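You operate a simulated robot arm through the tools that you are given. There is no shell and no other tool. Be economical: measure what you need, move in short steps, check, and stop when the job is done.

The job below is to be done with a simulated robot arm. You get a single attempt, and the scene is never put back.

JOB
Give the black and grey canisters one drying run, then return them.
Fine: black on the wide port, grey on the narrow port; touch neither till the screen says VENTED; each back on its ring. Set down upright: what you pick out.

It is judged by the outcome, as a careful person would: the job done as asked, and still so three seconds after it is handed in. It fails if anything else is knocked over, pushed out of place, dropped, spilled or broken.

ROBOT AND FRAMES
A 7-joint arm with a three-finger gripper on a trunk, on a base that drives. Base frame: it is fixed to the floor where the robot stands at the start and does not move with it; the origin is under the middle of the robot, x ahead of it, y to its left, z up. Readings come in m, degrees, newtons and seconds.
Its first joint turns from -166.0 to 166.0 degrees. Places, roughly: dryer screen [0.9, -0.6, 1]; green run button [0.6, -0.9, 0.9]; seal of the narrow port [0.6, -0.5, 0.9]; seal of the wide port [0.6, -0.7, 0.9]. Payload 2.69 kg.
The tool frame sits at the grasp point between the pads (the TCP): z along the fingers, y along the line on which they close. The tips reach 0.029 m beyond it. Largest opening 0.12 m; the body of the gripper starts 0.078 m behind the TCP.
Orientation is told as [roll, pitch, yaw] about the base's x, y, z axes, in that order, counted from this pose: with the fingers straight down and closing along the base's y, the tool's x points along the base's -x, its y along +y and its z along -z.

CONTROLS
- The arm moves only by the tool play_rows. Its argument "increments" is a list of rows, each a list of 7 numbers: the shift along the base's x, y, z in m, then the turn, a rotation vector about the base's x, y, z in degrees, then the closure in counts, from 0 (fully open) to 255 (shut). In form: [[x, y, z, wx, wy, wz, claw], ...]. A call has 1 to 12 rows; each row shifts and turns the commanded pose from where the row before left it. Each row takes 0.2 s and may step no farther than 0.05 m and 8.6 degrees from the row before; otherwise, or with a gripper value out of range, the whole call is refused. A pose out of reach is approached as far as the arm can. The call stops where the force on the tool passes 60 N (or 10 N more than at its start, if that is more) or the arm is blocked; 0.2 s more then pass. Each finger halts on what it meets, pressing with about 41 N; the grip force reading is that of the motor and also rises with nothing between the fingers. The clock runs only during rows and for 0.2 s after the last one: add rows that do not move to give the fingers time. The reply holds the time, the measured pose of the TCP, the force on the tool along the base axes, the opening and the grip force, in the units named above and with some noise, with the torque about the TCP (base axes, N m) and any sound that the robot's microphone picked up.
- Cameras (640 x 400 px; columns grow to the right, rows downward): "scene" is now at [0.3016, 0.1345, 1.3769]; the picture's right is [-0.67, -0.74, 0.00], its down [-0.39, 0.35, -0.85] and it looks along [0.63, -0.57, -0.52] (base axes); focal length 253 px, centre (320, 200). "wrist" rides on the gripper at [0.063, 0, -0.104] in the tool frame; the picture's right is [0.00, 1.00, 0.00], its down [-0.83, 0.00, -0.56] and it looks along [-0.56, 0.00, 0.83] (tool axes); focal length 275 px, centre (320, 200). There is no depth. A picture from a camera that has moved, and an enlarged one, comes with that camera's place and axes in the base frame and with its lens. The place of the scene camera against the robot may be out by one fixed shift of up to 0.012 m in any direction.
- snapshot(camera): a new picture of that camera. The clock stands still meanwhile.
- raise_lower(by): slides the trunk up (or, below 0, down) by that many m; the arm and the scene camera ride with it, the base frame stays. It gives what a move gives, with no picture.
- roll_base(legs): drives the robot by 1 to 6 legs, each [ahead, left, turn to the left] in m, m and degrees, along the robot's own axes; the way and the turn of a leg run together, so that a leg with both is an arc; at most 1.5 m and 180 degrees a leg. The arm and the cameras ride along, it lands a little off, and it stops where it bumps. It gives what a move gives.
- head_to(pan, tilt): turns the head with the scene camera to pan (to the left, within 143 degrees either way) and tilt (down, from -29 to 69), counted from straight ahead of the robot. It gives what a move gives.
- close_up(camera, box): a new picture of the part [left, top, right, bottom] of that camera's present view, enlarged. The clock stands still meanwhile.
- sign_off(): hands the job in; it is judged then, once.

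Go step by step. Nothing tells you exact positions but the pictures and the camera data: compare them with the known pose of the tool, close in by small moves and look again before you grip or let go. The budget is 120 turns and 82 pictures, counting those below and the enlarged ones. Unless the task says otherwise, let go and move clear before handing in, and close with one line.

The tools are called as name(argument=value, ...) on one line, values as JSON. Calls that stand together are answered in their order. play_rows: Moves the arm, as the interface text tells. Its arguments: {"type":"object","properties":{"increments":{"type":"array"}},"required":["increments"]} The other tools are called the same way: raise_lower (by) slides the trunk up or down; roll_base (legs) drives the base; head_to (pan, tilt) turns the head that bears the scene camera; snapshot (camera) takes a picture; close_up (camera, box) takes an enlarged picture of a part of a camera's view; sign_off () hands the job in.

At the start:

```text
clock: 0.0
ee_pos: [0.5684, -0.141, 1.1961]
tcp_rot: [-0.1, 0.0, 0.0]
wrist_force: [0.1, 0.0, -0.4]
ft_torque: [-0.02, -0.03, -0.01]
gripper_width: 0.1199
grasp_force: 0.0
trunk travel left (down, up): [-0.35, 0.236]
robot x, y, heading: [-0.0008, 0.0017, 0.1]
head pan, tilt: [-42.0, 31.6]
```

scene: 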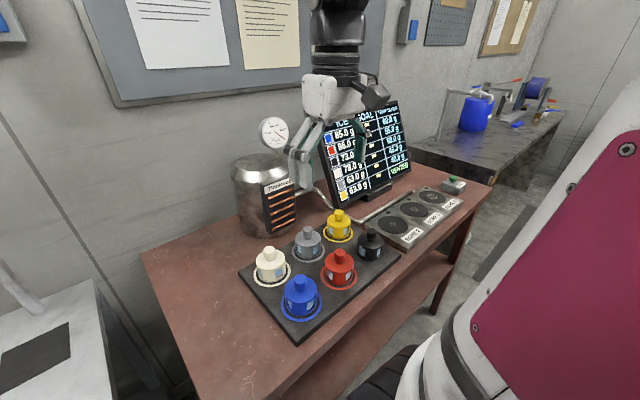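
wrist: 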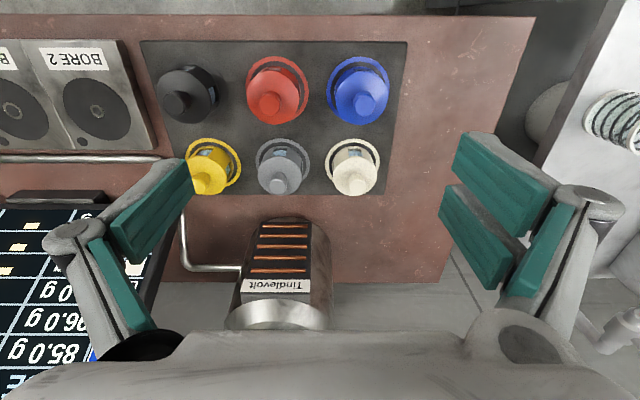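

I see a table with six canisters on a mat, a dryer with ports (several bores) and a screen. I'll enlarge the screen and the ports first.

close_up(camera="scene", box=[315, 95, 475, 215])

close_up(camera="scene", box=[340, 160, 480, 260])

close_up(camera="scene", box=[230, 190, 410, 340])

```text
3.33 times, centred on (395, 155) of scene
camera zoom: at [0.3016, 0.1345, 1.3769], right [-0.67, -0.74, 0.0], down [-0.39, 0.35, -0.85], along [0.63, -0.57, -0.52], focal length 844 px, centre (70, 350)
```

zoom: 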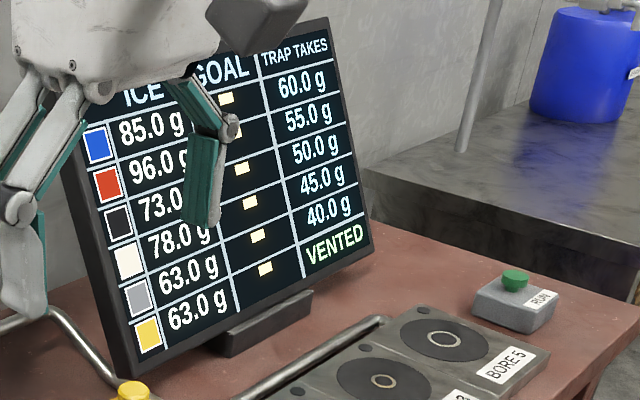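

```text
4.00 times, centred on (410, 210) of scene
camera zoom: at [0.3016, 0.1345, 1.3769], right [-0.67, -0.74, 0.0], down [-0.39, 0.35, -0.85], along [0.63, -0.57, -0.52], focal length 1013 px, centre (-40, 160)
```

zoom: 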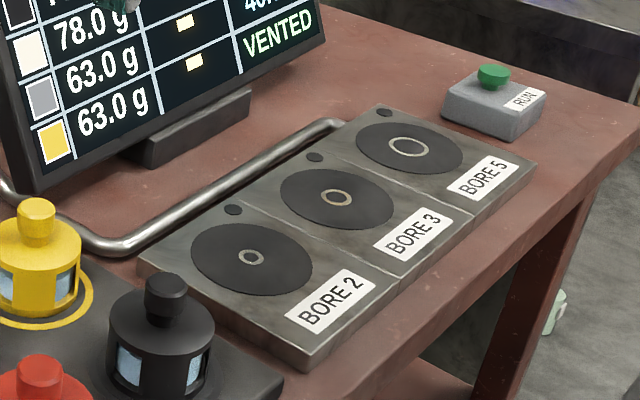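

```text
2.67 times, centred on (320, 265) of scene
camera zoom: at [0.3016, 0.1345, 1.3769], right [-0.67, -0.74, 0.0], down [-0.39, 0.35, -0.85], along [0.63, -0.57, -0.52], focal length 675 px, centre (320, 27)
```

zoom: 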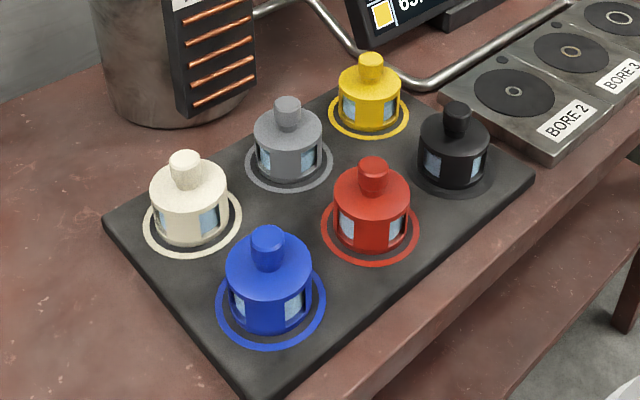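

Screen reads VENTED; ports are BORE 2 (y≈-0.46), BORE 3 (-0.59) and BORE 5 (-0.71), all x≈0.62; black at about (0.597,-0.314), grey at (0.71,-0.197). The button at y≈-0.87 is beyond reach, so I check the right side before driving the base that way.

head_to(pan=-80, tilt=45)

snapshot(camera="scene")

```text
clock: 1.0
ee_pos: [0.5695, -0.1414, 1.1966]
tcp_rot: [0.1, 0.0, 0.0]
wrist_force: [0.2, -0.5, -0.1]
ft_torque: [0.01, 0.04, 0.03]
gripper_width: 0.12
grasp_force: 0.1
trunk travel left (down, up): [-0.35, 0.236]
robot x, y, heading: [0.0014, -0.0017, 0.0]
head pan, tilt: [-80.0, 45.0]
```

```text
76 pictures are left
camera scene: at [0.2491, 0.1145, 1.3569], right [-0.98, -0.17, 0.0], down [-0.12, 0.7, -0.71], along [0.12, -0.7, -0.71], focal length 253 px, centre (320, 200)
```

scene: 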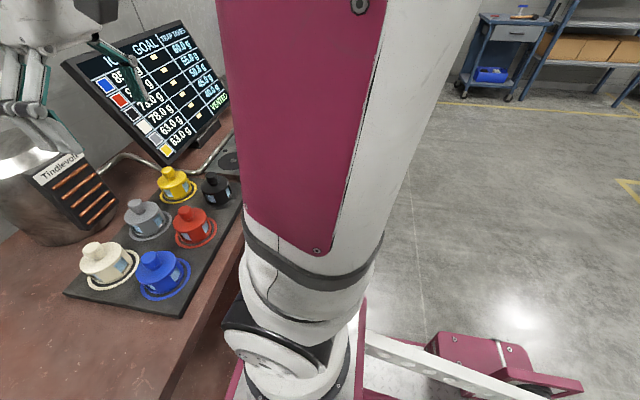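

The floor to the right is clear. I drive 0.25 m right so that canisters, ports and button are all in reach.

roll_base(legs=[[0, -0.25, 0]])

head_to(pan=-30, tilt=35)

snapshot(camera="scene")

snapshot(camera="wrist")

```text
clock: 2.9
ee_pos: [0.569, -0.3964, 1.197]
tcp_rot: [0.0, 0.1, 0.1]
wrist_force: [0.6, -0.1, 0.5]
ft_torque: [0.0, -0.03, 0.01]
gripper_width: 0.1199
grasp_force: 0.0
trunk travel left (down, up): [-0.35, 0.236]
robot x, y, heading: [-0.0006, -0.2565, -0.3]
head pan, tilt: [-80.0, 45.0]
```

```text
clock: 4.1
ee_pos: [0.5687, -0.396, 1.1956]
tcp_rot: [0.0, -0.1, 0.1]
wrist_force: [-0.2, 0.2, 0.0]
ft_torque: [-0.02, 0.01, -0.01]
gripper_width: 0.1199
grasp_force: 0.1
trunk travel left (down, up): [-0.35, 0.236]
robot x, y, heading: [-0.0, -0.2594, 0.0]
head pan, tilt: [-30.0, 35.0]
```

```text
75 pictures are left
camera scene: at [0.3112, -0.1053, 1.3717], right [-0.5, -0.87, 0.0], down [-0.5, 0.29, -0.82], along [0.71, -0.41, -0.57], focal length 253 px, centre (320, 200)
```

scene: 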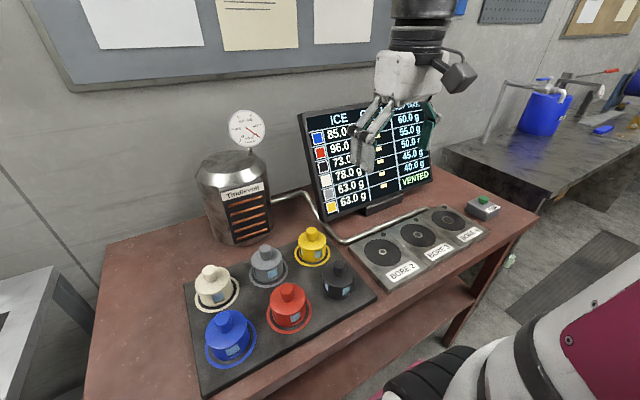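

```text
74 pictures are left
camera wrist: at [0.5063, -0.3962, 1.3001], right [-0.01, 1.0, 0.0], down [0.83, 0.0, 0.56], along [0.56, 0.0, -0.83], focal length 275 px, centre (320, 200)
```

wrist: 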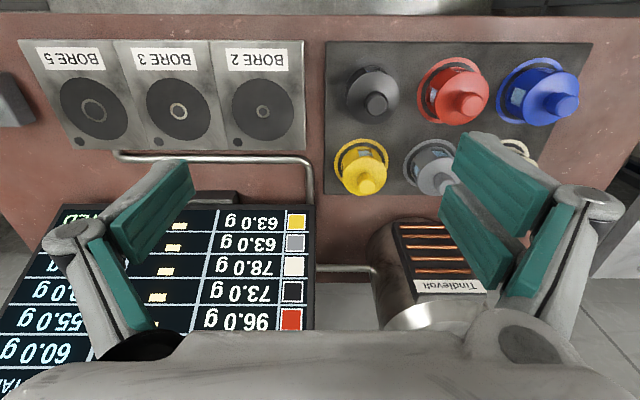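

The base now stands at y≈-0.26, with the ports, screen and black canister in view. I move above the black canister for a closer look and narrow the opening.

play_rows(increments=[[0.01, 0.03, -0.03, 0, 0, 0, 40], [0.01, 0.03, -0.03, 0, 0, 0, 40], [0.008, 0.022, -0.03, 0, 0, 0, 40], [0, 0, -0.03, 0, 0, 0, 40], [0, 0, 0, 0, 0, 0, 40]])

snapshot(camera="wrist")

close_up(camera="scene", box=[270, 180, 430, 310])

close_up(camera="scene", box=[290, 90, 510, 227])

```text
clock: 5.3
ee_pos: [0.5968, -0.3152, 1.077]
tcp_rot: [0.0, 0.0, 0.0]
wrist_force: [-0.4, 0.3, -0.4]
ft_torque: [0.03, -0.02, -0.04]
gripper_width: 0.1012
grasp_force: 0.0
trunk travel left (down, up): [-0.35, 0.236]
robot x, y, heading: [-0.0007, -0.2547, 0.0]
head pan, tilt: [-30.0, 35.0]
```

```text
73 pictures are left
camera wrist: at [0.5354, -0.3158, 1.1798], right [0.0, 1.0, 0.0], down [0.83, 0.0, 0.56], along [0.56, 0.0, -0.83], focal length 275 px, centre (320, 200)
```

wrist: 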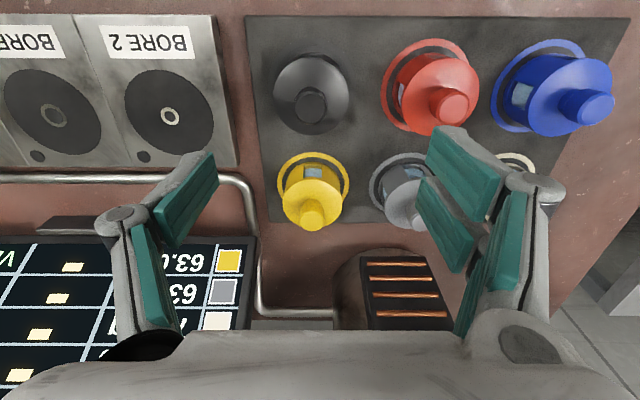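

```text
3.08 times, centred on (350, 245) of scene
camera zoom: at [0.3112, -0.1052, 1.3717], right [-0.5, -0.87, 0.0], down [-0.5, 0.29, -0.82], along [0.71, -0.41, -0.57], focal length 779 px, centre (228, 62)
```

zoom: 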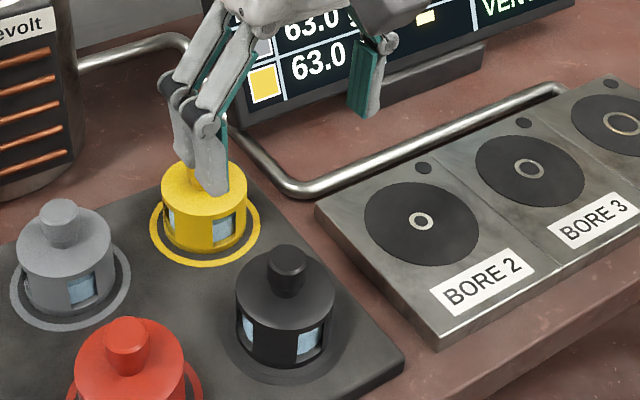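

```text
2.91 times, centred on (400, 158) of scene
camera zoom: at [0.3112, -0.1052, 1.3717], right [-0.5, -0.87, 0.0], down [-0.5, 0.29, -0.82], along [0.71, -0.41, -0.57], focal length 737 px, centre (87, 321)
```

zoom: 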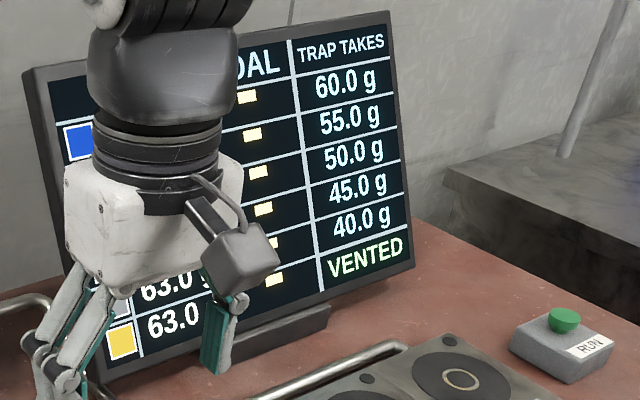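

The black knob appears near (0.592,-0.322). I zoom the wrist view to refine this before descending.

close_up(camera="wrist", box=[230, 30, 390, 130])

```text
4.00 times, centred on (310, 80) of wrist
camera zoom: at [0.5354, -0.3158, 1.1798], right [0.0, 1.0, 0.0], down [0.83, 0.0, 0.56], along [0.56, 0.0, -0.83], focal length 1101 px, centre (360, 680)
```

zoom: 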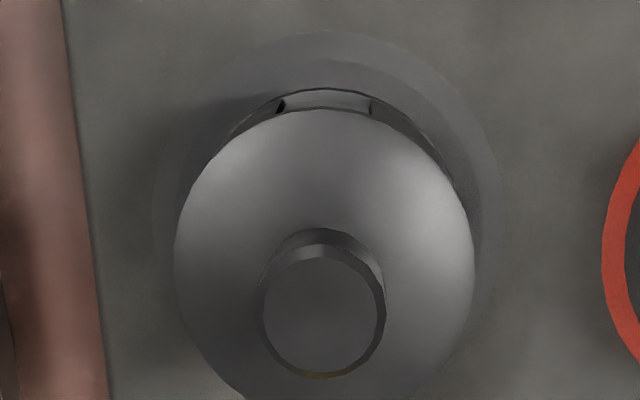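

Knob is ~23 mm wide and the body ~61 mm, centred about (0.596,-0.323). I align and descend to just above the knob, then check.

play_rows(increments=[[-0.001, -0.008, -0.02, 0, 0, 0, 50], [0, 0, -0.03, 0, 0, 0, 50], [0, 0, -0.02, 0, 0, 0, 50], [0, 0, 0, 0, 0, 0, 50]])

snapshot(camera="wrist")

close_up(camera="scene", box=[270, 180, 430, 310])

```text
clock: 6.3
ee_pos: [0.596, -0.3231, 1.006]
tcp_rot: [0.0, 0.0, -0.1]
wrist_force: [-0.3, 0.0, -0.2]
ft_torque: [0.01, -0.03, 0.01]
gripper_width: 0.0965
grasp_force: 0.0
trunk travel left (down, up): [-0.35, 0.236]
robot x, y, heading: [-0.0004, -0.2573, -0.2]
head pan, tilt: [-30.0, 35.0]
```

```text
69 pictures are left
camera wrist: at [0.5335, -0.3226, 1.1087], right [-0.01, 1.0, 0.0], down [0.83, 0.0, 0.56], along [0.56, 0.0, -0.83], focal length 275 px, centre (320, 200)
```

wrist: 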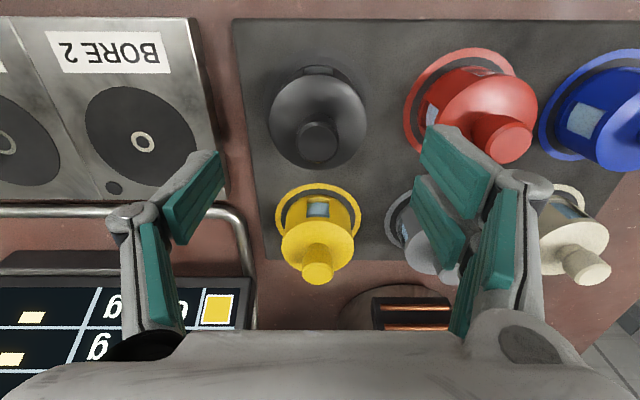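

```text
3.08 times, centred on (350, 245) of scene
camera zoom: at [0.3112, -0.1052, 1.3717], right [-0.5, -0.87, 0.0], down [-0.5, 0.29, -0.82], along [0.71, -0.41, -0.57], focal length 779 px, centre (228, 62)
```

zoom: 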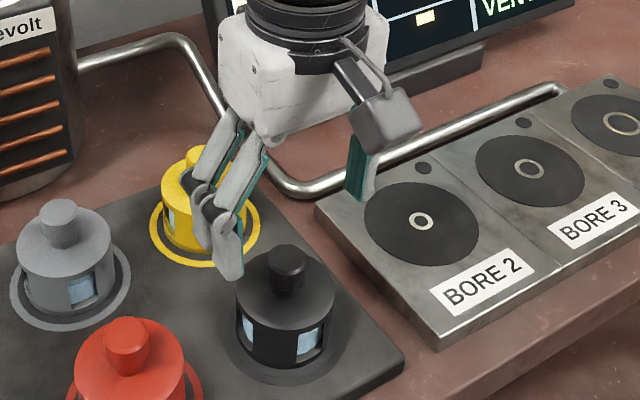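

I need a precise knob pixel from this height to triangulate its height.

close_up(camera="wrist", box=[240, 60, 400, 180])

```text
3.33 times, centred on (320, 120) of wrist
camera zoom: at [0.5335, -0.3226, 1.1087], right [-0.01, 1.0, 0.0], down [0.83, 0.0, 0.56], along [0.56, 0.0, -0.83], focal length 918 px, centre (320, 467)
```

zoom: 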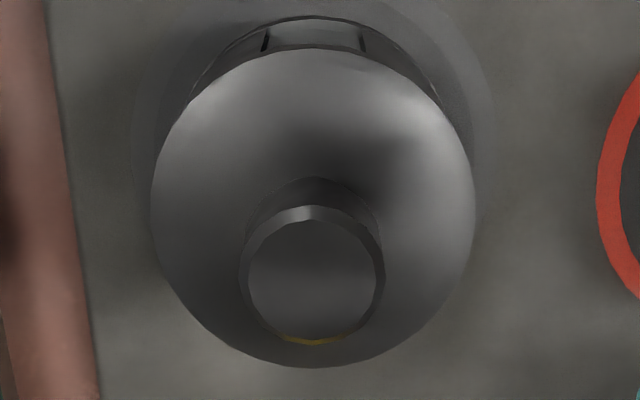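

Triangulated: black knob top at z≈0.945, centre (0.601,-0.324), body ~65 mm across. I shift slightly and lower around the body.

play_rows(increments=[[0.005, -0.001, -0.02, 0, 0, 0, 50], [0, 0, -0.02, 0, 0, 0, 50], [0, 0, -0.016, 0, 0, 0, 50], [0, 0, 0, 0, 0, 0, 50]])

snapshot(camera="wrist")

close_up(camera="scene", box=[270, 180, 430, 310])

```text
clock: 7.3
ee_pos: [0.6015, -0.3247, 0.9495]
tcp_rot: [0.0, 0.1, 0.0]
wrist_force: [-0.5, -0.1, -0.7]
ft_torque: [0.0, -0.02, 0.01]
gripper_width: 0.0965
grasp_force: 0.1
trunk travel left (down, up): [-0.35, 0.236]
robot x, y, heading: [0.0015, -0.254, 0.0]
head pan, tilt: [-30.0, 35.0]
```

```text
66 pictures are left
camera wrist: at [0.5386, -0.3243, 1.0538], right [0.0, 1.0, 0.0], down [0.83, 0.0, 0.56], along [0.56, 0.0, -0.83], focal length 275 px, centre (320, 200)
```

wrist: 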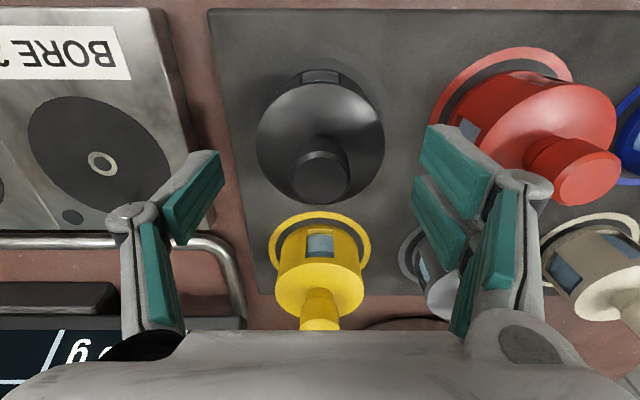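

```text
3.08 times, centred on (350, 245) of scene
camera zoom: at [0.3112, -0.1052, 1.3717], right [-0.5, -0.87, 0.0], down [-0.5, 0.29, -0.82], along [0.71, -0.41, -0.57], focal length 779 px, centre (228, 62)
```

zoom: 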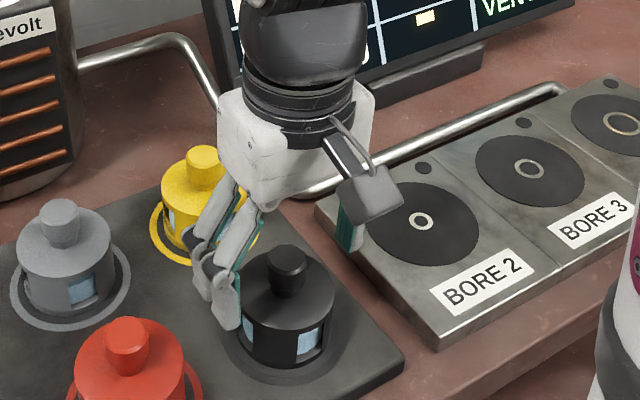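

Aligned: the knob sits at the TCP's pixel. Lower 27 mm more and close on the body.

play_rows(increments=[[0, 0, -0.014, 0, 0, 0, 50], [0, 0, -0.013, 0, 0, 0, 50], [0, 0, 0, 0, 0, 0, 80], [0, 0, 0, 0, 0, 0, 110], [0, 0, 0, 0, 0, 0, 150], [0, 0, 0, 0, 0, 0, 200], [0, 0, 0, 0, 0, 0, 255], [0, 0, 0, 0, 0, 0, 255]])

snapshot(camera="wrist")

close_up(camera="scene", box=[270, 180, 430, 310])

```text
clock: 9.1
ee_pos: [0.6018, -0.3228, 0.9224]
tcp_rot: [0.0, -0.1, 0.0]
wrist_force: [0.6, -4.2, 4.7]
ft_torque: [-0.16, 0.01, 0.04]
gripper_width: 0.0686
grasp_force: 40.8
trunk travel left (down, up): [-0.35, 0.236]
robot x, y, heading: [0.0035, -0.2583, 0.5]
head pan, tilt: [-30.0, 35.0]
```

```text
64 pictures are left
camera wrist: at [0.539, -0.3233, 1.0261], right [-0.01, 1.0, 0.0], down [0.83, 0.0, 0.56], along [0.56, 0.0, -0.83], focal length 275 px, centre (320, 200)
```

wrist: 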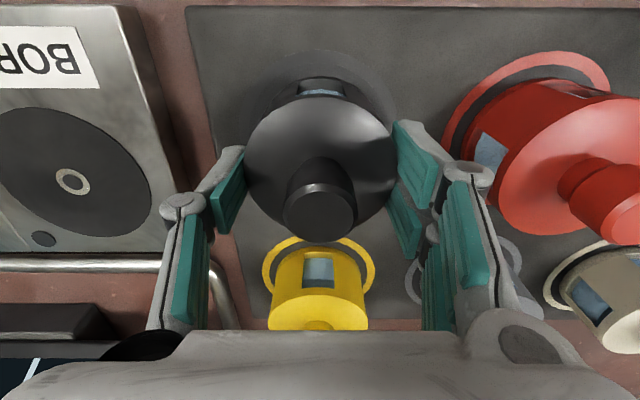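

```text
3.08 times, centred on (350, 245) of scene
camera zoom: at [0.3111, -0.1054, 1.3717], right [-0.5, -0.87, 0.0], down [-0.5, 0.29, -0.82], along [0.71, -0.41, -0.57], focal length 779 px, centre (228, 62)
```

zoom: 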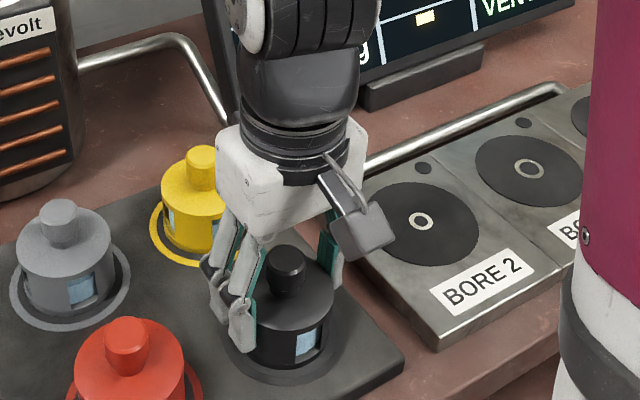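

Firm grip at 68.6 mm opening. I note the return pose (0.602,-0.324,0.922) and lift straight up.

play_rows(increments=[[0, 0, 0.02, 0, 0, 0, 255], [0, 0, 0.04, 0, 0, 0, 255], [0, 0, 0.04, 0, 0, 0, 255], [0, 0, 0, 0, 0, 0, 255]])

close_up(camera="scene", box=[270, 180, 430, 310])

snapshot(camera="wrist")

```text
clock: 10.1
ee_pos: [0.5988, -0.3235, 1.0231]
tcp_rot: [0.0, -0.1, 0.1]
wrist_force: [0.0, -0.1, -0.9]
ft_torque: [-0.02, 0.01, -0.02]
gripper_width: 0.0684
grasp_force: 41.1
trunk travel left (down, up): [-0.35, 0.236]
robot x, y, heading: [0.0008, -0.253, 0.2]
head pan, tilt: [-30.0, 35.0]
```

```text
3.08 times, centred on (350, 245) of scene
camera zoom: at [0.3113, -0.1052, 1.3716], right [-0.5, -0.87, 0.0], down [-0.5, 0.29, -0.82], along [0.71, -0.41, -0.57], focal length 779 px, centre (228, 62)
```

zoom: 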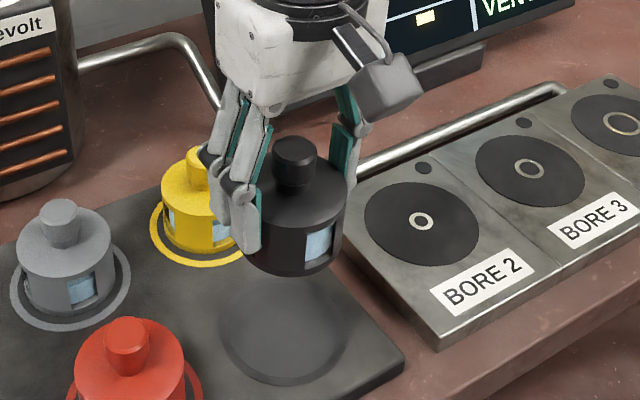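

```text
61 pictures are left
camera wrist: at [0.5375, -0.3231, 1.1265], right [-0.01, 1.0, 0.0], down [0.83, 0.0, 0.56], along [0.56, 0.0, -0.83], focal length 275 px, centre (320, 200)
```

wrist: 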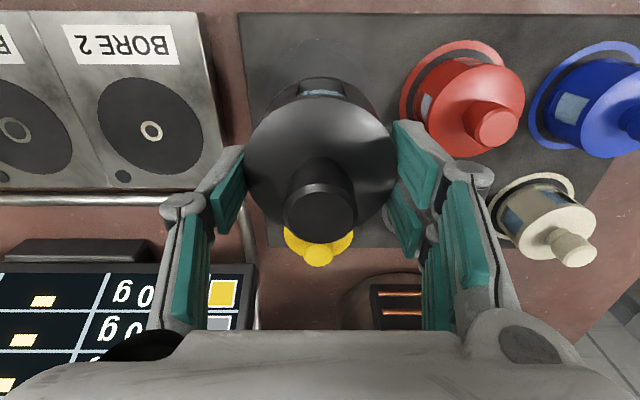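

The black canister is held upright. Ports recomputed: BORE 2 ≈ (0.630,-0.484), BORE 5 ≈ (0.628,-0.742), surface z≈0.875. I carry the canister over to BORE 5 at height.

play_rows(increments=[[0, 0, 0.03, 0, 0, 0, 255], [0.003, -0.045, 0, 0, 0, 0, 255], [0.003, -0.045, 0, 0, 0, 0, 255], [0.003, -0.045, 0, 0, 0, 0, 255], [0.003, -0.045, 0, 0, 0, 0, 255], [0.003, -0.045, 0, 0, 0, 0, 255], [0.003, -0.045, 0, 0, 0, 0, 255], [0.003, -0.045, 0, 0, 0, 0, 255], [0.003, -0.045, 0, 0, 0, 0, 255], [0.003, -0.045, 0, 0, 0, 0, 255], [0.002, -0.013, 0, 0, 0, 0, 255], [0, 0, 0, 0, 0, 0, 255]])

snapshot(camera="wrist")

snapshot(camera="scene")

```text
clock: 12.7
ee_pos: [0.6311, -0.7425, 1.0542]
tcp_rot: [0.0, 0.0, 0.1]
wrist_force: [-0.1, 0.6, -1.4]
ft_torque: [0.02, 0.02, 0.01]
gripper_width: 0.0684
grasp_force: 41.1
trunk travel left (down, up): [-0.35, 0.236]
robot x, y, heading: [0.001, -0.258, 0.2]
head pan, tilt: [-30.0, 35.0]
```

```text
60 pictures are left
camera wrist: at [0.5677, -0.742, 1.1578], right [-0.01, 1.0, 0.0], down [0.83, 0.0, 0.56], along [0.56, 0.0, -0.83], focal length 275 px, centre (320, 200)
```

wrist: 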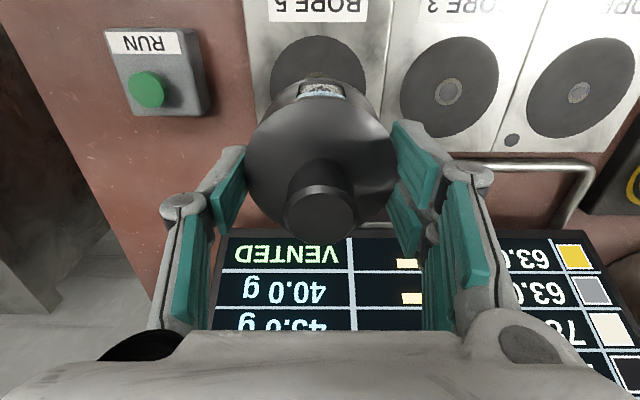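

```text
59 pictures are left
camera scene: at [0.3113, -0.1054, 1.3717], right [-0.5, -0.87, 0.0], down [-0.5, 0.29, -0.82], along [0.71, -0.41, -0.57], focal length 253 px, centre (320, 200)
```

scene: 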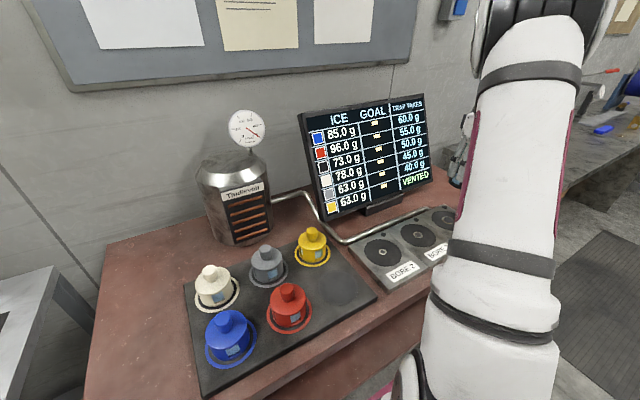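

BORE 5 is centred at about (0.629,-0.743), right below the canister. Lowering, then slow contact steps.

play_rows(increments=[[-0.001, 0, -0.04, 0, 0, 0, 255], [-0.001, 0, -0.04, 0, 0, 0, 255], [0, 0, -0.02, 0, 0, 0, 255], [0, 0, -0.007, 0, 0, 0, 255], [0, 0, 0, 0, 0, 0, 255]])

snapshot(camera="wrist")

```text
clock: 13.9
ee_pos: [0.6271, -0.7407, 0.9456]
tcp_rot: [0.0, 0.1, 0.0]
wrist_force: [0.6, -0.7, -1.5]
ft_torque: [-0.02, 0.03, 0.02]
gripper_width: 0.0684
grasp_force: 41.1
trunk travel left (down, up): [-0.35, 0.236]
robot x, y, heading: [-0.0002, -0.2564, 0.3]
head pan, tilt: [-30.0, 35.0]
```

```text
58 pictures are left
camera wrist: at [0.5648, -0.7416, 1.0496], right [-0.01, 1.0, 0.0], down [0.83, 0.0, 0.56], along [0.56, 0.0, -0.83], focal length 275 px, centre (320, 200)
```

wrist: 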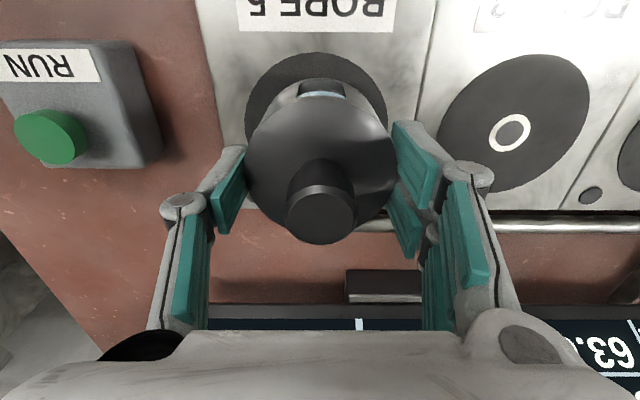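

Nearly centred; shift 3 mm toward −y and lower slowly to contact.

play_rows(increments=[[0, -0.003, -0.006, 0, 0, 0, 255], [0, 0, -0.004, 0, 0, 0, 255], [0, 0, -0.003, 0, 0, 0, 255], [0, 0, 0, 0, 0, 0, 255]])

```text
clock: 14.9
ee_pos: [0.6286, -0.7449, 0.9341]
tcp_rot: [0.0, 0.0, 0.1]
wrist_force: [0.2, -0.4, -1.0]
ft_torque: [0.0, -0.01, -0.01]
gripper_width: 0.0682
grasp_force: 40.9
trunk travel left (down, up): [-0.35, 0.236]
robot x, y, heading: [0.0018, -0.2588, -0.2]
head pan, tilt: [-30.0, 35.0]
```

play_rows(increments=[[0, 0, -0.003, 0, 0, 0, 255], [0, 0, -0.003, 0, 0, 0, 255], [0, 0, -0.002, 0, 0, 0, 255], [0, 0, 0, 0, 0, 0, 255]])

snapshot(camera="wrist")

```text
clock: 15.9
ee_pos: [0.6274, -0.7446, 0.9249]
tcp_rot: [0.0, 0.0, 0.0]
wrist_force: [-0.2, 0.1, -1.5]
ft_torque: [-0.01, 0.03, 0.0]
gripper_width: 0.0682
grasp_force: 41.4
trunk travel left (down, up): [-0.35, 0.236]
robot x, y, heading: [-0.0045, -0.2539, 0.2]
head pan, tilt: [-30.0, 35.0]
```

```text
57 pictures are left
camera wrist: at [0.5651, -0.7437, 1.0282], right [0.0, 1.0, 0.0], down [0.83, 0.0, 0.56], along [0.56, 0.0, -0.83], focal length 275 px, centre (320, 200)
```

wrist: 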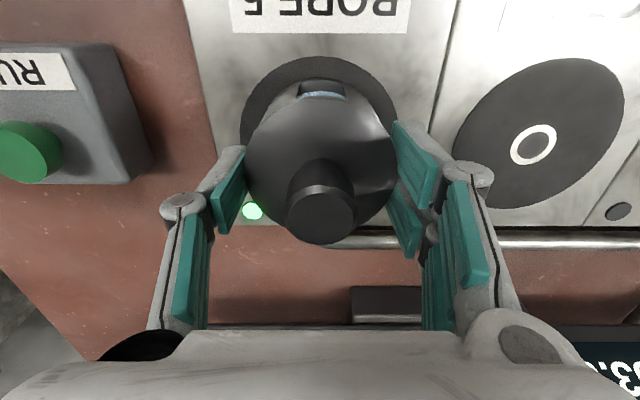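

A green light at the port has lit, so it senses the canister. I go on down gently until it bears.

play_rows(increments=[[0, 0, -0.002, 0, 0, 0, 255], [0, 0, -0.002, 0, 0, 0, 255], [0, 0, 0, 0, 0, 0, 255]])

```text
clock: 16.7
ee_pos: [0.628, -0.7439, 0.922]
tcp_rot: [0.0, -0.1, 0.1]
wrist_force: [0.0, 2.8, 8.5]
ft_torque: [0.08, 0.07, -0.01]
gripper_width: 0.0682
grasp_force: 40.9
trunk travel left (down, up): [-0.35, 0.236]
robot x, y, heading: [0.001, -0.2569, 0.0]
head pan, tilt: [-30.0, 35.0]
```

Contact shows (8.5 N upward). Open the fingers gradually, then rise straight.

play_rows(increments=[[0, 0, 0, 0, 0, 0, 100], [0, 0, 0, 0, 0, 0, 70], [0, 0, 0, 0, 0, 0, 50], [0, 0, 0, 0, 0, 0, 50], [0, 0, 0.02, 0, 0, 0, 50], [0, 0, 0.04, 0, 0, 0, 50], [0, 0, 0.05, 0, 0, 0, 50], [0, 0, 0, 0, 0, 0, 50]])

snapshot(camera="wrist")

```text
clock: 18.5
ee_pos: [0.6295, -0.7448, 1.0319]
tcp_rot: [0.0, 0.0, 0.0]
wrist_force: [0.2, -0.3, -0.1]
ft_torque: [-0.01, 0.05, 0.01]
gripper_width: 0.0963
grasp_force: 0.1
trunk travel left (down, up): [-0.35, 0.236]
robot x, y, heading: [-0.0013, -0.258, -0.1]
head pan, tilt: [-30.0, 35.0]
```

```text
56 pictures are left
camera wrist: at [0.567, -0.7447, 1.1346], right [0.0, 1.0, 0.0], down [0.83, 0.0, 0.56], along [0.56, 0.0, -0.83], focal length 275 px, centre (320, 200)
```

wrist: 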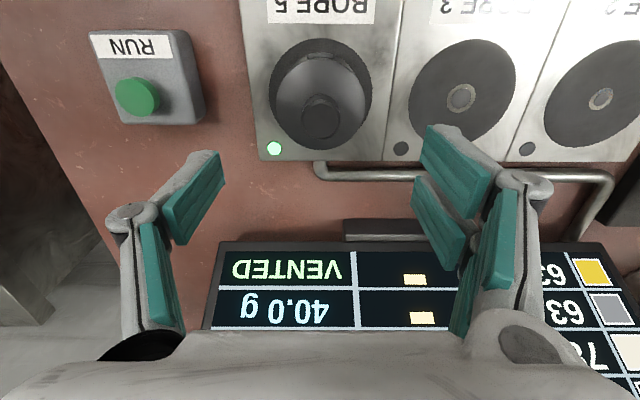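

Black sits upright on BORE 5 with its light green. Next I travel to above the grey canister.

play_rows(increments=[[0, 0.03, 0.04, 0, 0, 0, 50], [0, 0.049, 0, 0, 0, 0, 50], [0, 0.049, 0, 0, 0, 0, 50], [0, 0.049, 0, 0, 0, 0, 50], [0, 0.049, 0, 0, 0, 0, 50], [0, 0.049, 0, 0, 0, 0, 50], [0, 0.049, 0, 0, 0, 0, 50], [0, 0.049, 0, 0, 0, 0, 50], [0, 0.049, 0, 0, 0, 0, 50], [0.02, 0.049, 0, 0, 0, 0, 50], [0.02, 0.045, 0, 0, 0, 0, 50], [0.02, 0.028, 0, 0, 0, 0, 50]])

snapshot(camera="wrist")

snapshot(camera="scene")

```text
refused: row 10 steps farther than a row can; nothing moved
```

```text
55 pictures are left
camera wrist: at [0.567, -0.7447, 1.1346], right [0.0, 1.0, 0.0], down [0.83, 0.0, 0.56], along [0.56, 0.0, -0.83], focal length 275 px, centre (320, 200)
```

wrist: 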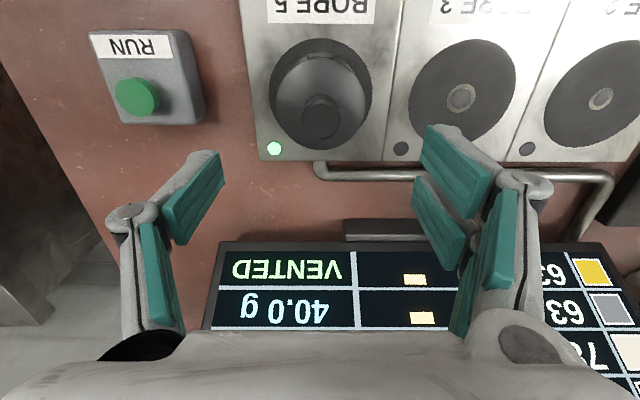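

```text
54 pictures are left
camera scene: at [0.3113, -0.1053, 1.3717], right [-0.5, -0.87, 0.0], down [-0.5, 0.29, -0.82], along [0.71, -0.41, -0.57], focal length 253 px, centre (320, 200)
```

scene: 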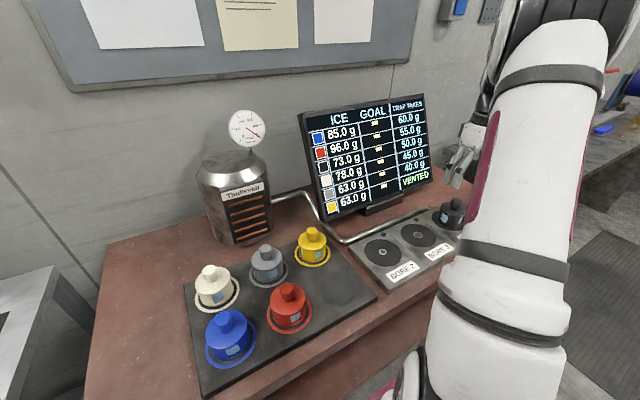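

The move was refused for one oversize step; resend with smaller ones.

play_rows(increments=[[0, 0.02, 0.04, 0, 0, 0, 50], [0, 0.049, 0, 0, 0, 0, 50], [0, 0.049, 0, 0, 0, 0, 50], [0, 0.049, 0, 0, 0, 0, 50], [0, 0.049, 0, 0, 0, 0, 50], [0, 0.049, 0, 0, 0, 0, 50], [0, 0.049, 0, 0, 0, 0, 50], [0, 0.049, 0, 0, 0, 0, 50], [0, 0.049, 0, 0, 0, 0, 50], [0.015, 0.045, 0, 0, 0, 0, 50], [0.02, 0.045, 0, 0, 0, 0, 50], [0.02, 0.041, 0, 0, 0, 0, 50]])

snapshot(camera="wrist")

```text
clock: 21.1
ee_pos: [0.6834, -0.1992, 1.0732]
tcp_rot: [0.0, 0.0, -0.1]
wrist_force: [0.5, -0.3, -0.2]
ft_torque: [0.02, -0.01, 0.01]
gripper_width: 0.0967
grasp_force: 0.1
trunk travel left (down, up): [-0.35, 0.236]
robot x, y, heading: [-0.0026, -0.254, -0.1]
head pan, tilt: [-30.0, 35.0]
```

```text
53 pictures are left
camera wrist: at [0.621, -0.1989, 1.1771], right [0.0, 1.0, 0.0], down [0.83, 0.0, 0.56], along [0.56, 0.0, -0.83], focal length 275 px, centre (320, 200)
```

wrist: 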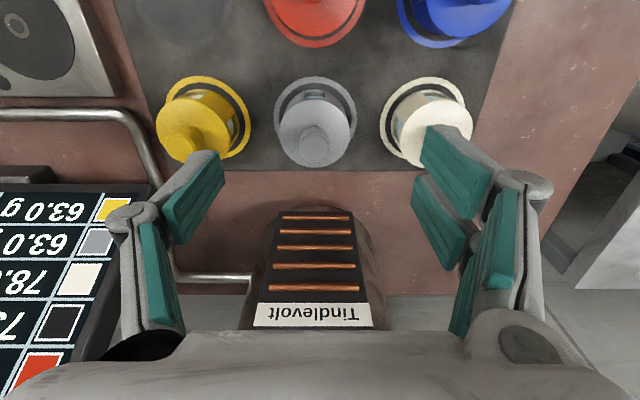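

Grey knob estimated at (0.720,-0.204). Align and descend to just above.

play_rows(increments=[[0.018, -0.003, -0.02, 0, 0, 0, 50], [0.018, -0.002, -0.03, 0, 0, 0, 50], [0, 0, -0.023, 0, 0, 0, 50], [0, 0, 0, 0, 0, 0, 50]])

close_up(camera="wrist", box=[240, 60, 400, 180])

snapshot(camera="scene")

```text
clock: 22.1
ee_pos: [0.7185, -0.2065, 0.9989]
tcp_rot: [-0.1, -0.1, 0.0]
wrist_force: [0.1, 0.2, 0.6]
ft_torque: [0.01, 0.02, 0.01]
gripper_width: 0.0963
grasp_force: 0.1
trunk travel left (down, up): [-0.35, 0.236]
robot x, y, heading: [-0.0011, -0.2585, 0.1]
head pan, tilt: [-30.0, 35.0]
```

```text
3.33 times, centred on (320, 120) of wrist
camera zoom: at [0.6568, -0.2066, 1.1026], right [-0.01, 1.0, 0.0], down [0.83, 0.0, 0.56], along [0.56, 0.0, -0.83], focal length 918 px, centre (320, 467)
```

zoom: 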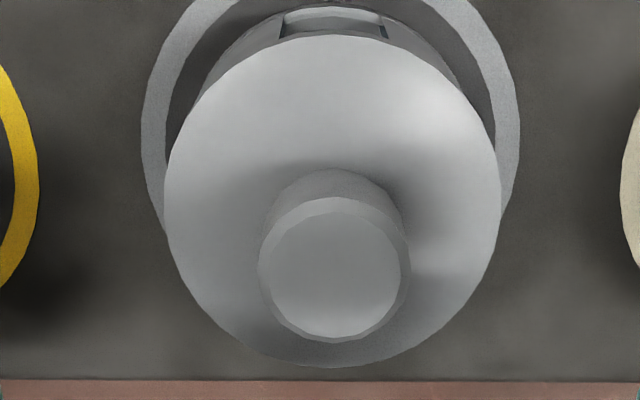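

```text
51 pictures are left
camera scene: at [0.3112, -0.1052, 1.3717], right [-0.5, -0.87, 0.0], down [-0.5, 0.29, -0.82], along [0.71, -0.41, -0.57], focal length 253 px, centre (320, 200)
```

scene: 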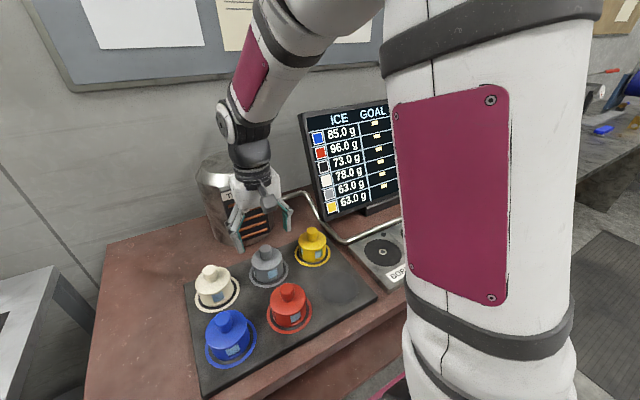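

Well aligned: grey at (0.7205,-0.2045). Lower around it and grip.

play_rows(increments=[[0.001, 0.0015, -0.03, 0, 0, 0, 50], [0, 0, -0.025, 0, 0, 0, 50], [0, 0, -0.022, 0, 0, 0, 50], [0, 0, 0, 0, 0, 0, 50], [0, 0, 0, 0, 0, 0, 80], [0, 0, 0, 0, 0, 0, 110], [0, 0, 0, 0, 0, 0, 150], [0, 0, 0, 0, 0, 0, 255], [0, 0, 0, 0, 0, 0, 255]])

snapshot(camera="wrist")

```text
clock: 24.1
ee_pos: [0.7188, -0.2045, 0.9235]
tcp_rot: [-0.1, -0.1, 0.0]
wrist_force: [-1.0, 2.2, 1.5]
ft_torque: [0.12, 0.04, -0.04]
gripper_width: 0.0682
grasp_force: 41.1
trunk travel left (down, up): [-0.35, 0.236]
robot x, y, heading: [0.0017, -0.2582, -0.2]
head pan, tilt: [-30.0, 35.0]
```

```text
50 pictures are left
camera wrist: at [0.6566, -0.2045, 1.0261], right [-0.01, 1.0, 0.0], down [0.83, 0.0, 0.56], along [0.56, 0.0, -0.83], focal length 275 px, centre (320, 200)
```

wrist: 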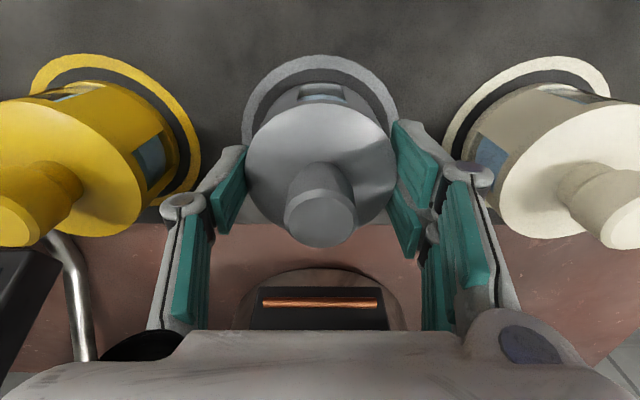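

Gripped; grey return pose (0.719,-0.2045,0.923). Lift and carry to above BORE 2.

play_rows(increments=[[0, 0, 0.02, 0, 0, 0, 255], [0, 0, 0.045, 0, 0, 0, 255], [0, 0, 0.045, 0, 0, 0, 255], [0, 0, 0.02, 0, 0, 0, 255], [-0.015, -0.04, 0, 0, 0, 0, 255], [-0.015, -0.04, 0, 0, 0, 0, 255], [-0.015, -0.04, 0, 0, 0, 0, 255], [-0.015, -0.04, 0, 0, 0, 0, 255], [-0.015, -0.04, 0, 0, 0, 0, 255], [-0.015, -0.04, 0, 0, 0, 0, 255], [0, -0.043, 0, 0, 0, 0, 255], [0, 0, 0, 0, 0, 0, 255]])

snapshot(camera="wrist")

```text
clock: 26.7
ee_pos: [0.6299, -0.4885, 1.051]
tcp_rot: [0.0, 0.0, 0.0]
wrist_force: [-0.2, -0.4, -1.4]
ft_torque: [0.03, 0.0, -0.01]
gripper_width: 0.0684
grasp_force: 40.9
trunk travel left (down, up): [-0.35, 0.236]
robot x, y, heading: [0.0006, -0.2502, -0.1]
head pan, tilt: [-30.0, 35.0]
```

```text
49 pictures are left
camera wrist: at [0.5667, -0.4877, 1.1536], right [-0.01, 1.0, 0.0], down [0.83, 0.0, 0.56], along [0.56, 0.0, -0.83], focal length 275 px, centre (320, 200)
```

wrist: 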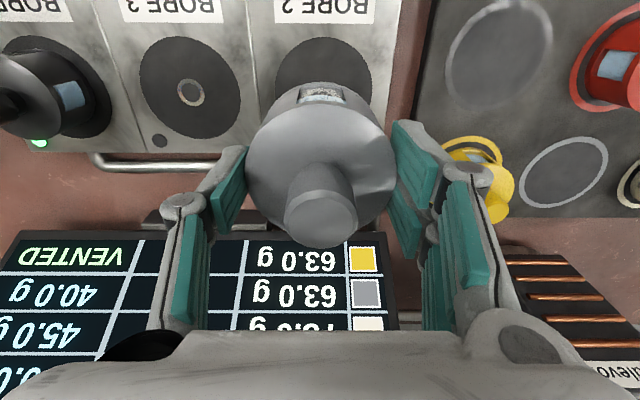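

BORE 2 lies at about (0.629,-0.487), just beneath. Lower to near contact.

play_rows(increments=[[0, 0.001, -0.04, 0, 0, 0, 255], [0, 0, -0.04, 0, 0, 0, 255], [0, 0, -0.02, 0, 0, 0, 255], [0, 0, -0.015, 0, 0, 0, 255], [0, 0, -0.005, 0, 0, 0, 255], [0, 0, 0, 0, 0, 0, 255]])

snapshot(camera="wrist")

```text
clock: 28.1
ee_pos: [0.629, -0.4871, 0.9306]
tcp_rot: [0.0, 0.0, 0.0]
wrist_force: [-0.3, 0.4, -0.7]
ft_torque: [0.01, 0.01, 0.03]
gripper_width: 0.0681
grasp_force: 40.8
trunk travel left (down, up): [-0.35, 0.236]
robot x, y, heading: [-0.0021, -0.2553, 0.4]
head pan, tilt: [-30.0, 35.0]
```

```text
48 pictures are left
camera wrist: at [0.5668, -0.486, 1.0343], right [-0.01, 1.0, 0.0], down [0.83, 0.0, 0.56], along [0.56, 0.0, -0.83], focal length 275 px, centre (320, 200)
```

wrist: 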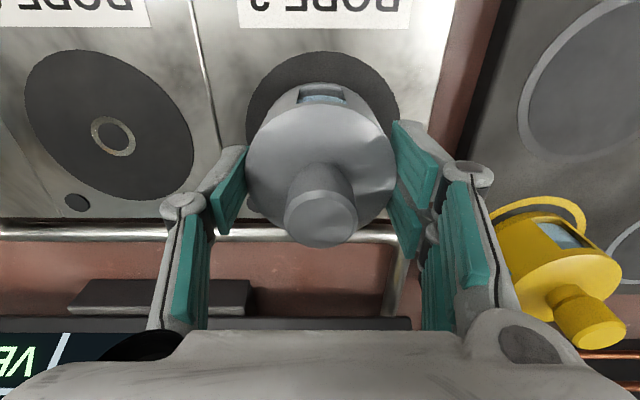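

Centred. Lower gently until it bears.

play_rows(increments=[[0, 0, -0.003, 0, 0, 0, 255], [0, 0, -0.003, 0, 0, 0, 255], [0, 0, -0.002, 0, 0, 0, 255], [0, 0, 0, 0, 0, 0, 255]])

snapshot(camera="wrist")

```text
clock: 29.1
ee_pos: [0.6306, -0.4874, 0.9241]
tcp_rot: [0.0, 0.1, 0.0]
wrist_force: [0.2, -0.1, -1.7]
ft_torque: [0.01, 0.01, 0.02]
gripper_width: 0.0681
grasp_force: 40.9
trunk travel left (down, up): [-0.35, 0.236]
robot x, y, heading: [0.0005, -0.2588, -0.1]
head pan, tilt: [-30.0, 35.0]
```

```text
47 pictures are left
camera wrist: at [0.5667, -0.4862, 1.0268], right [-0.01, 1.0, 0.0], down [0.83, 0.0, 0.56], along [0.56, 0.0, -0.83], focal length 275 px, centre (320, 200)
```

wrist: 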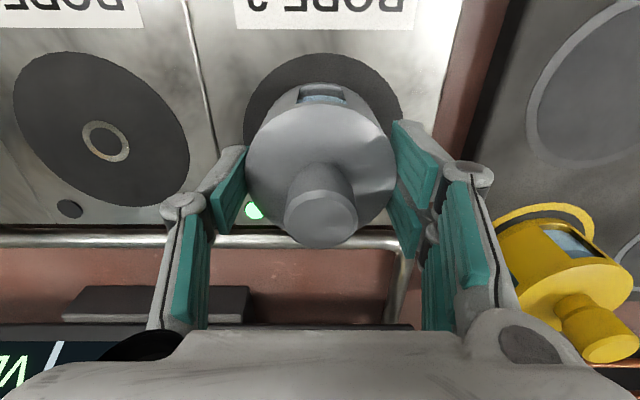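

Port light went green. Press down the last couple of mm and release, then rise.

play_rows(increments=[[0, 0, -0.002, 0, 0, 0, 255], [0, 0, -0.001, 0, 0, 0, 255], [0, 0, 0, 0, 0, 0, 255], [0, 0, 0, 0, 0, 0, 100], [0, 0, 0, 0, 0, 0, 70], [0, 0, 0, 0, 0, 0, 50], [0, 0, 0, 0, 0, 0, 50], [0, 0, 0.02, 0, 0, 0, 50], [0, 0, 0.04, 0, 0, 0, 50], [0, 0, 0.05, 0, 0, 0, 50], [0, 0, 0, 0, 0, 0, 50]])

snapshot(camera="wrist")

```text
clock: 31.5
ee_pos: [0.6278, -0.4869, 1.0295]
tcp_rot: [0.0, 0.0, 0.0]
wrist_force: [-0.2, -0.1, -0.4]
ft_torque: [0.0, 0.04, -0.02]
gripper_width: 0.0965
grasp_force: 0.0
trunk travel left (down, up): [-0.35, 0.236]
robot x, y, heading: [-0.0012, -0.2536, -0.1]
head pan, tilt: [-30.0, 35.0]
```

```text
46 pictures are left
camera wrist: at [0.5652, -0.4882, 1.1343], right [-0.01, 1.0, 0.0], down [0.83, 0.0, 0.56], along [0.56, 0.0, -0.83], focal length 275 px, centre (320, 200)
```

wrist: 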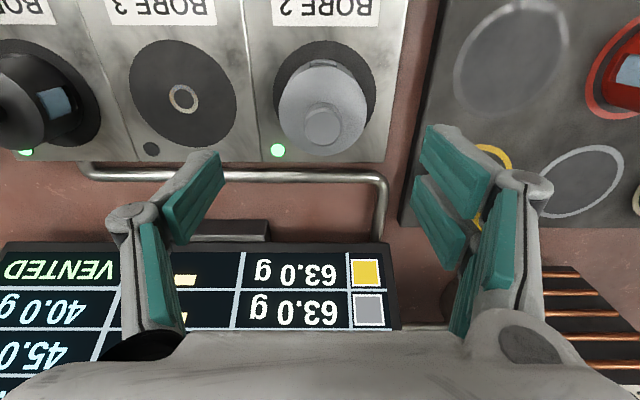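

Both port lights are green and both canisters sit upright. The button top is estimated at (0.622,-0.894,0.901); I close the fingers and go above it, passing high over black.

play_rows(increments=[[0, -0.02, 0.04, 0, 0, 0, 120], [0, -0.045, 0, 0, 0, 0, 255], [0, -0.045, 0, 0, 0, 0, 255], [0, -0.045, 0, 0, 0, 0, 255], [0, -0.045, 0, 0, 0, 0, 255], [0, -0.045, 0, 0, 0, 0, 255], [0, -0.045, 0, 0, 0, 0, 255], [0, -0.045, 0, 0, 0, 0, 255], [0, -0.045, 0, 0, 0, 0, 255], [-0.003, -0.027, 0, 0, 0, 0, 255], [-0.003, 0, -0.04, 0, 0, 0, 255], [0, 0, 0, 0, 0, 0, 255]])

snapshot(camera="wrist")

snapshot(camera="scene")

```text
clock: 34.1
ee_pos: [0.6185, -0.8812, 1.0249]
tcp_rot: [0.0, 0.0, 0.0]
wrist_force: [-0.3, -0.2, -0.4]
ft_torque: [0.02, -0.02, -0.02]
gripper_width: 0.0
grasp_force: 28.6
out of reach, approached as far as the arm can: row 10
trunk travel left (down, up): [-0.35, 0.236]
robot x, y, heading: [-0.0005, -0.2568, 0.3]
head pan, tilt: [-30.0, 35.0]
```

```text
45 pictures are left
camera wrist: at [0.5557, -0.8806, 1.1283], right [-0.01, 1.0, 0.0], down [0.83, 0.0, 0.56], along [0.56, 0.0, -0.83], focal length 275 px, centre (320, 200)
```

wrist: 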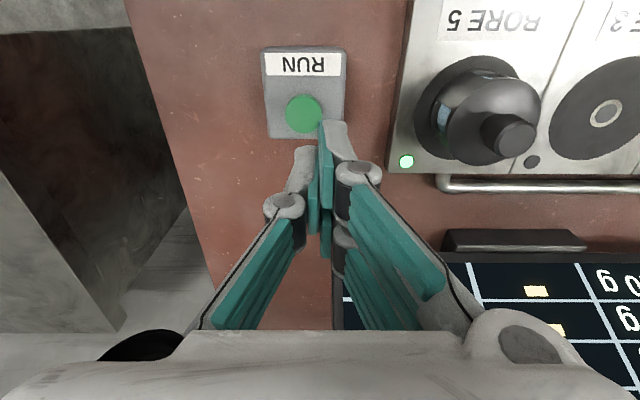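

```text
44 pictures are left
camera scene: at [0.3112, -0.1054, 1.3717], right [-0.5, -0.87, 0.0], down [-0.5, 0.29, -0.82], along [0.71, -0.41, -0.57], focal length 253 px, centre (320, 200)
```

scene: 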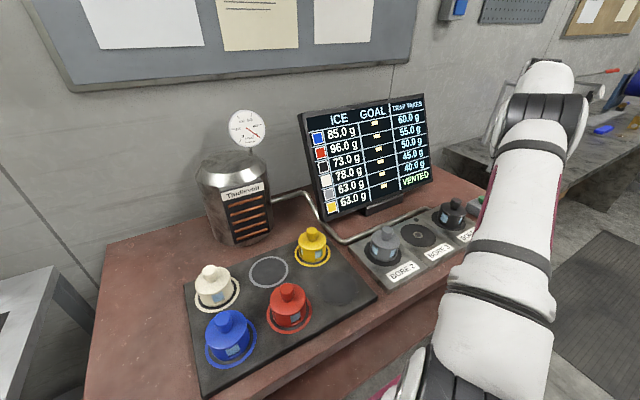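

The button is about 13 mm further along −y. Correct and lower.

play_rows(increments=[[0.004, 0, -0.04, 0, 0, 0, 255], [0, -0.013, -0.02, 0, 0, 0, 255], [0, 0, 0, 0, 0, 0, 255]])

snapshot(camera="wrist")

```text
clock: 34.9
ee_pos: [0.6219, -0.8952, 0.9632]
tcp_rot: [0.0, 0.1, 0.1]
wrist_force: [0.3, -0.3, 0.5]
ft_torque: [0.02, -0.01, -0.01]
gripper_width: 0.0
grasp_force: 28.5
trunk travel left (down, up): [-0.35, 0.236]
robot x, y, heading: [0.0019, -0.2573, -0.1]
head pan, tilt: [-30.0, 35.0]
```

```text
43 pictures are left
camera wrist: at [0.5591, -0.8944, 1.068], right [-0.01, 1.0, 0.0], down [0.83, 0.0, 0.56], along [0.56, 0.0, -0.83], focal length 275 px, centre (320, 200)
```

wrist: 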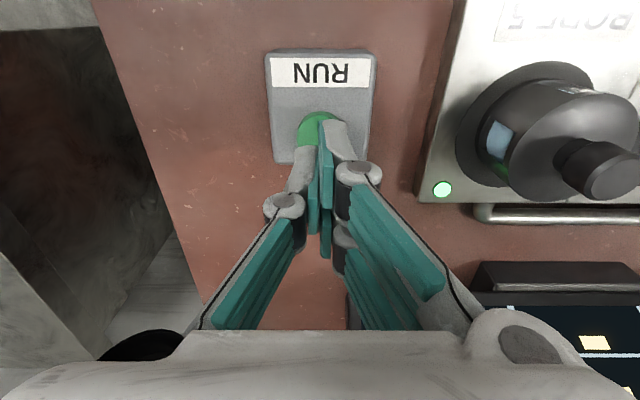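

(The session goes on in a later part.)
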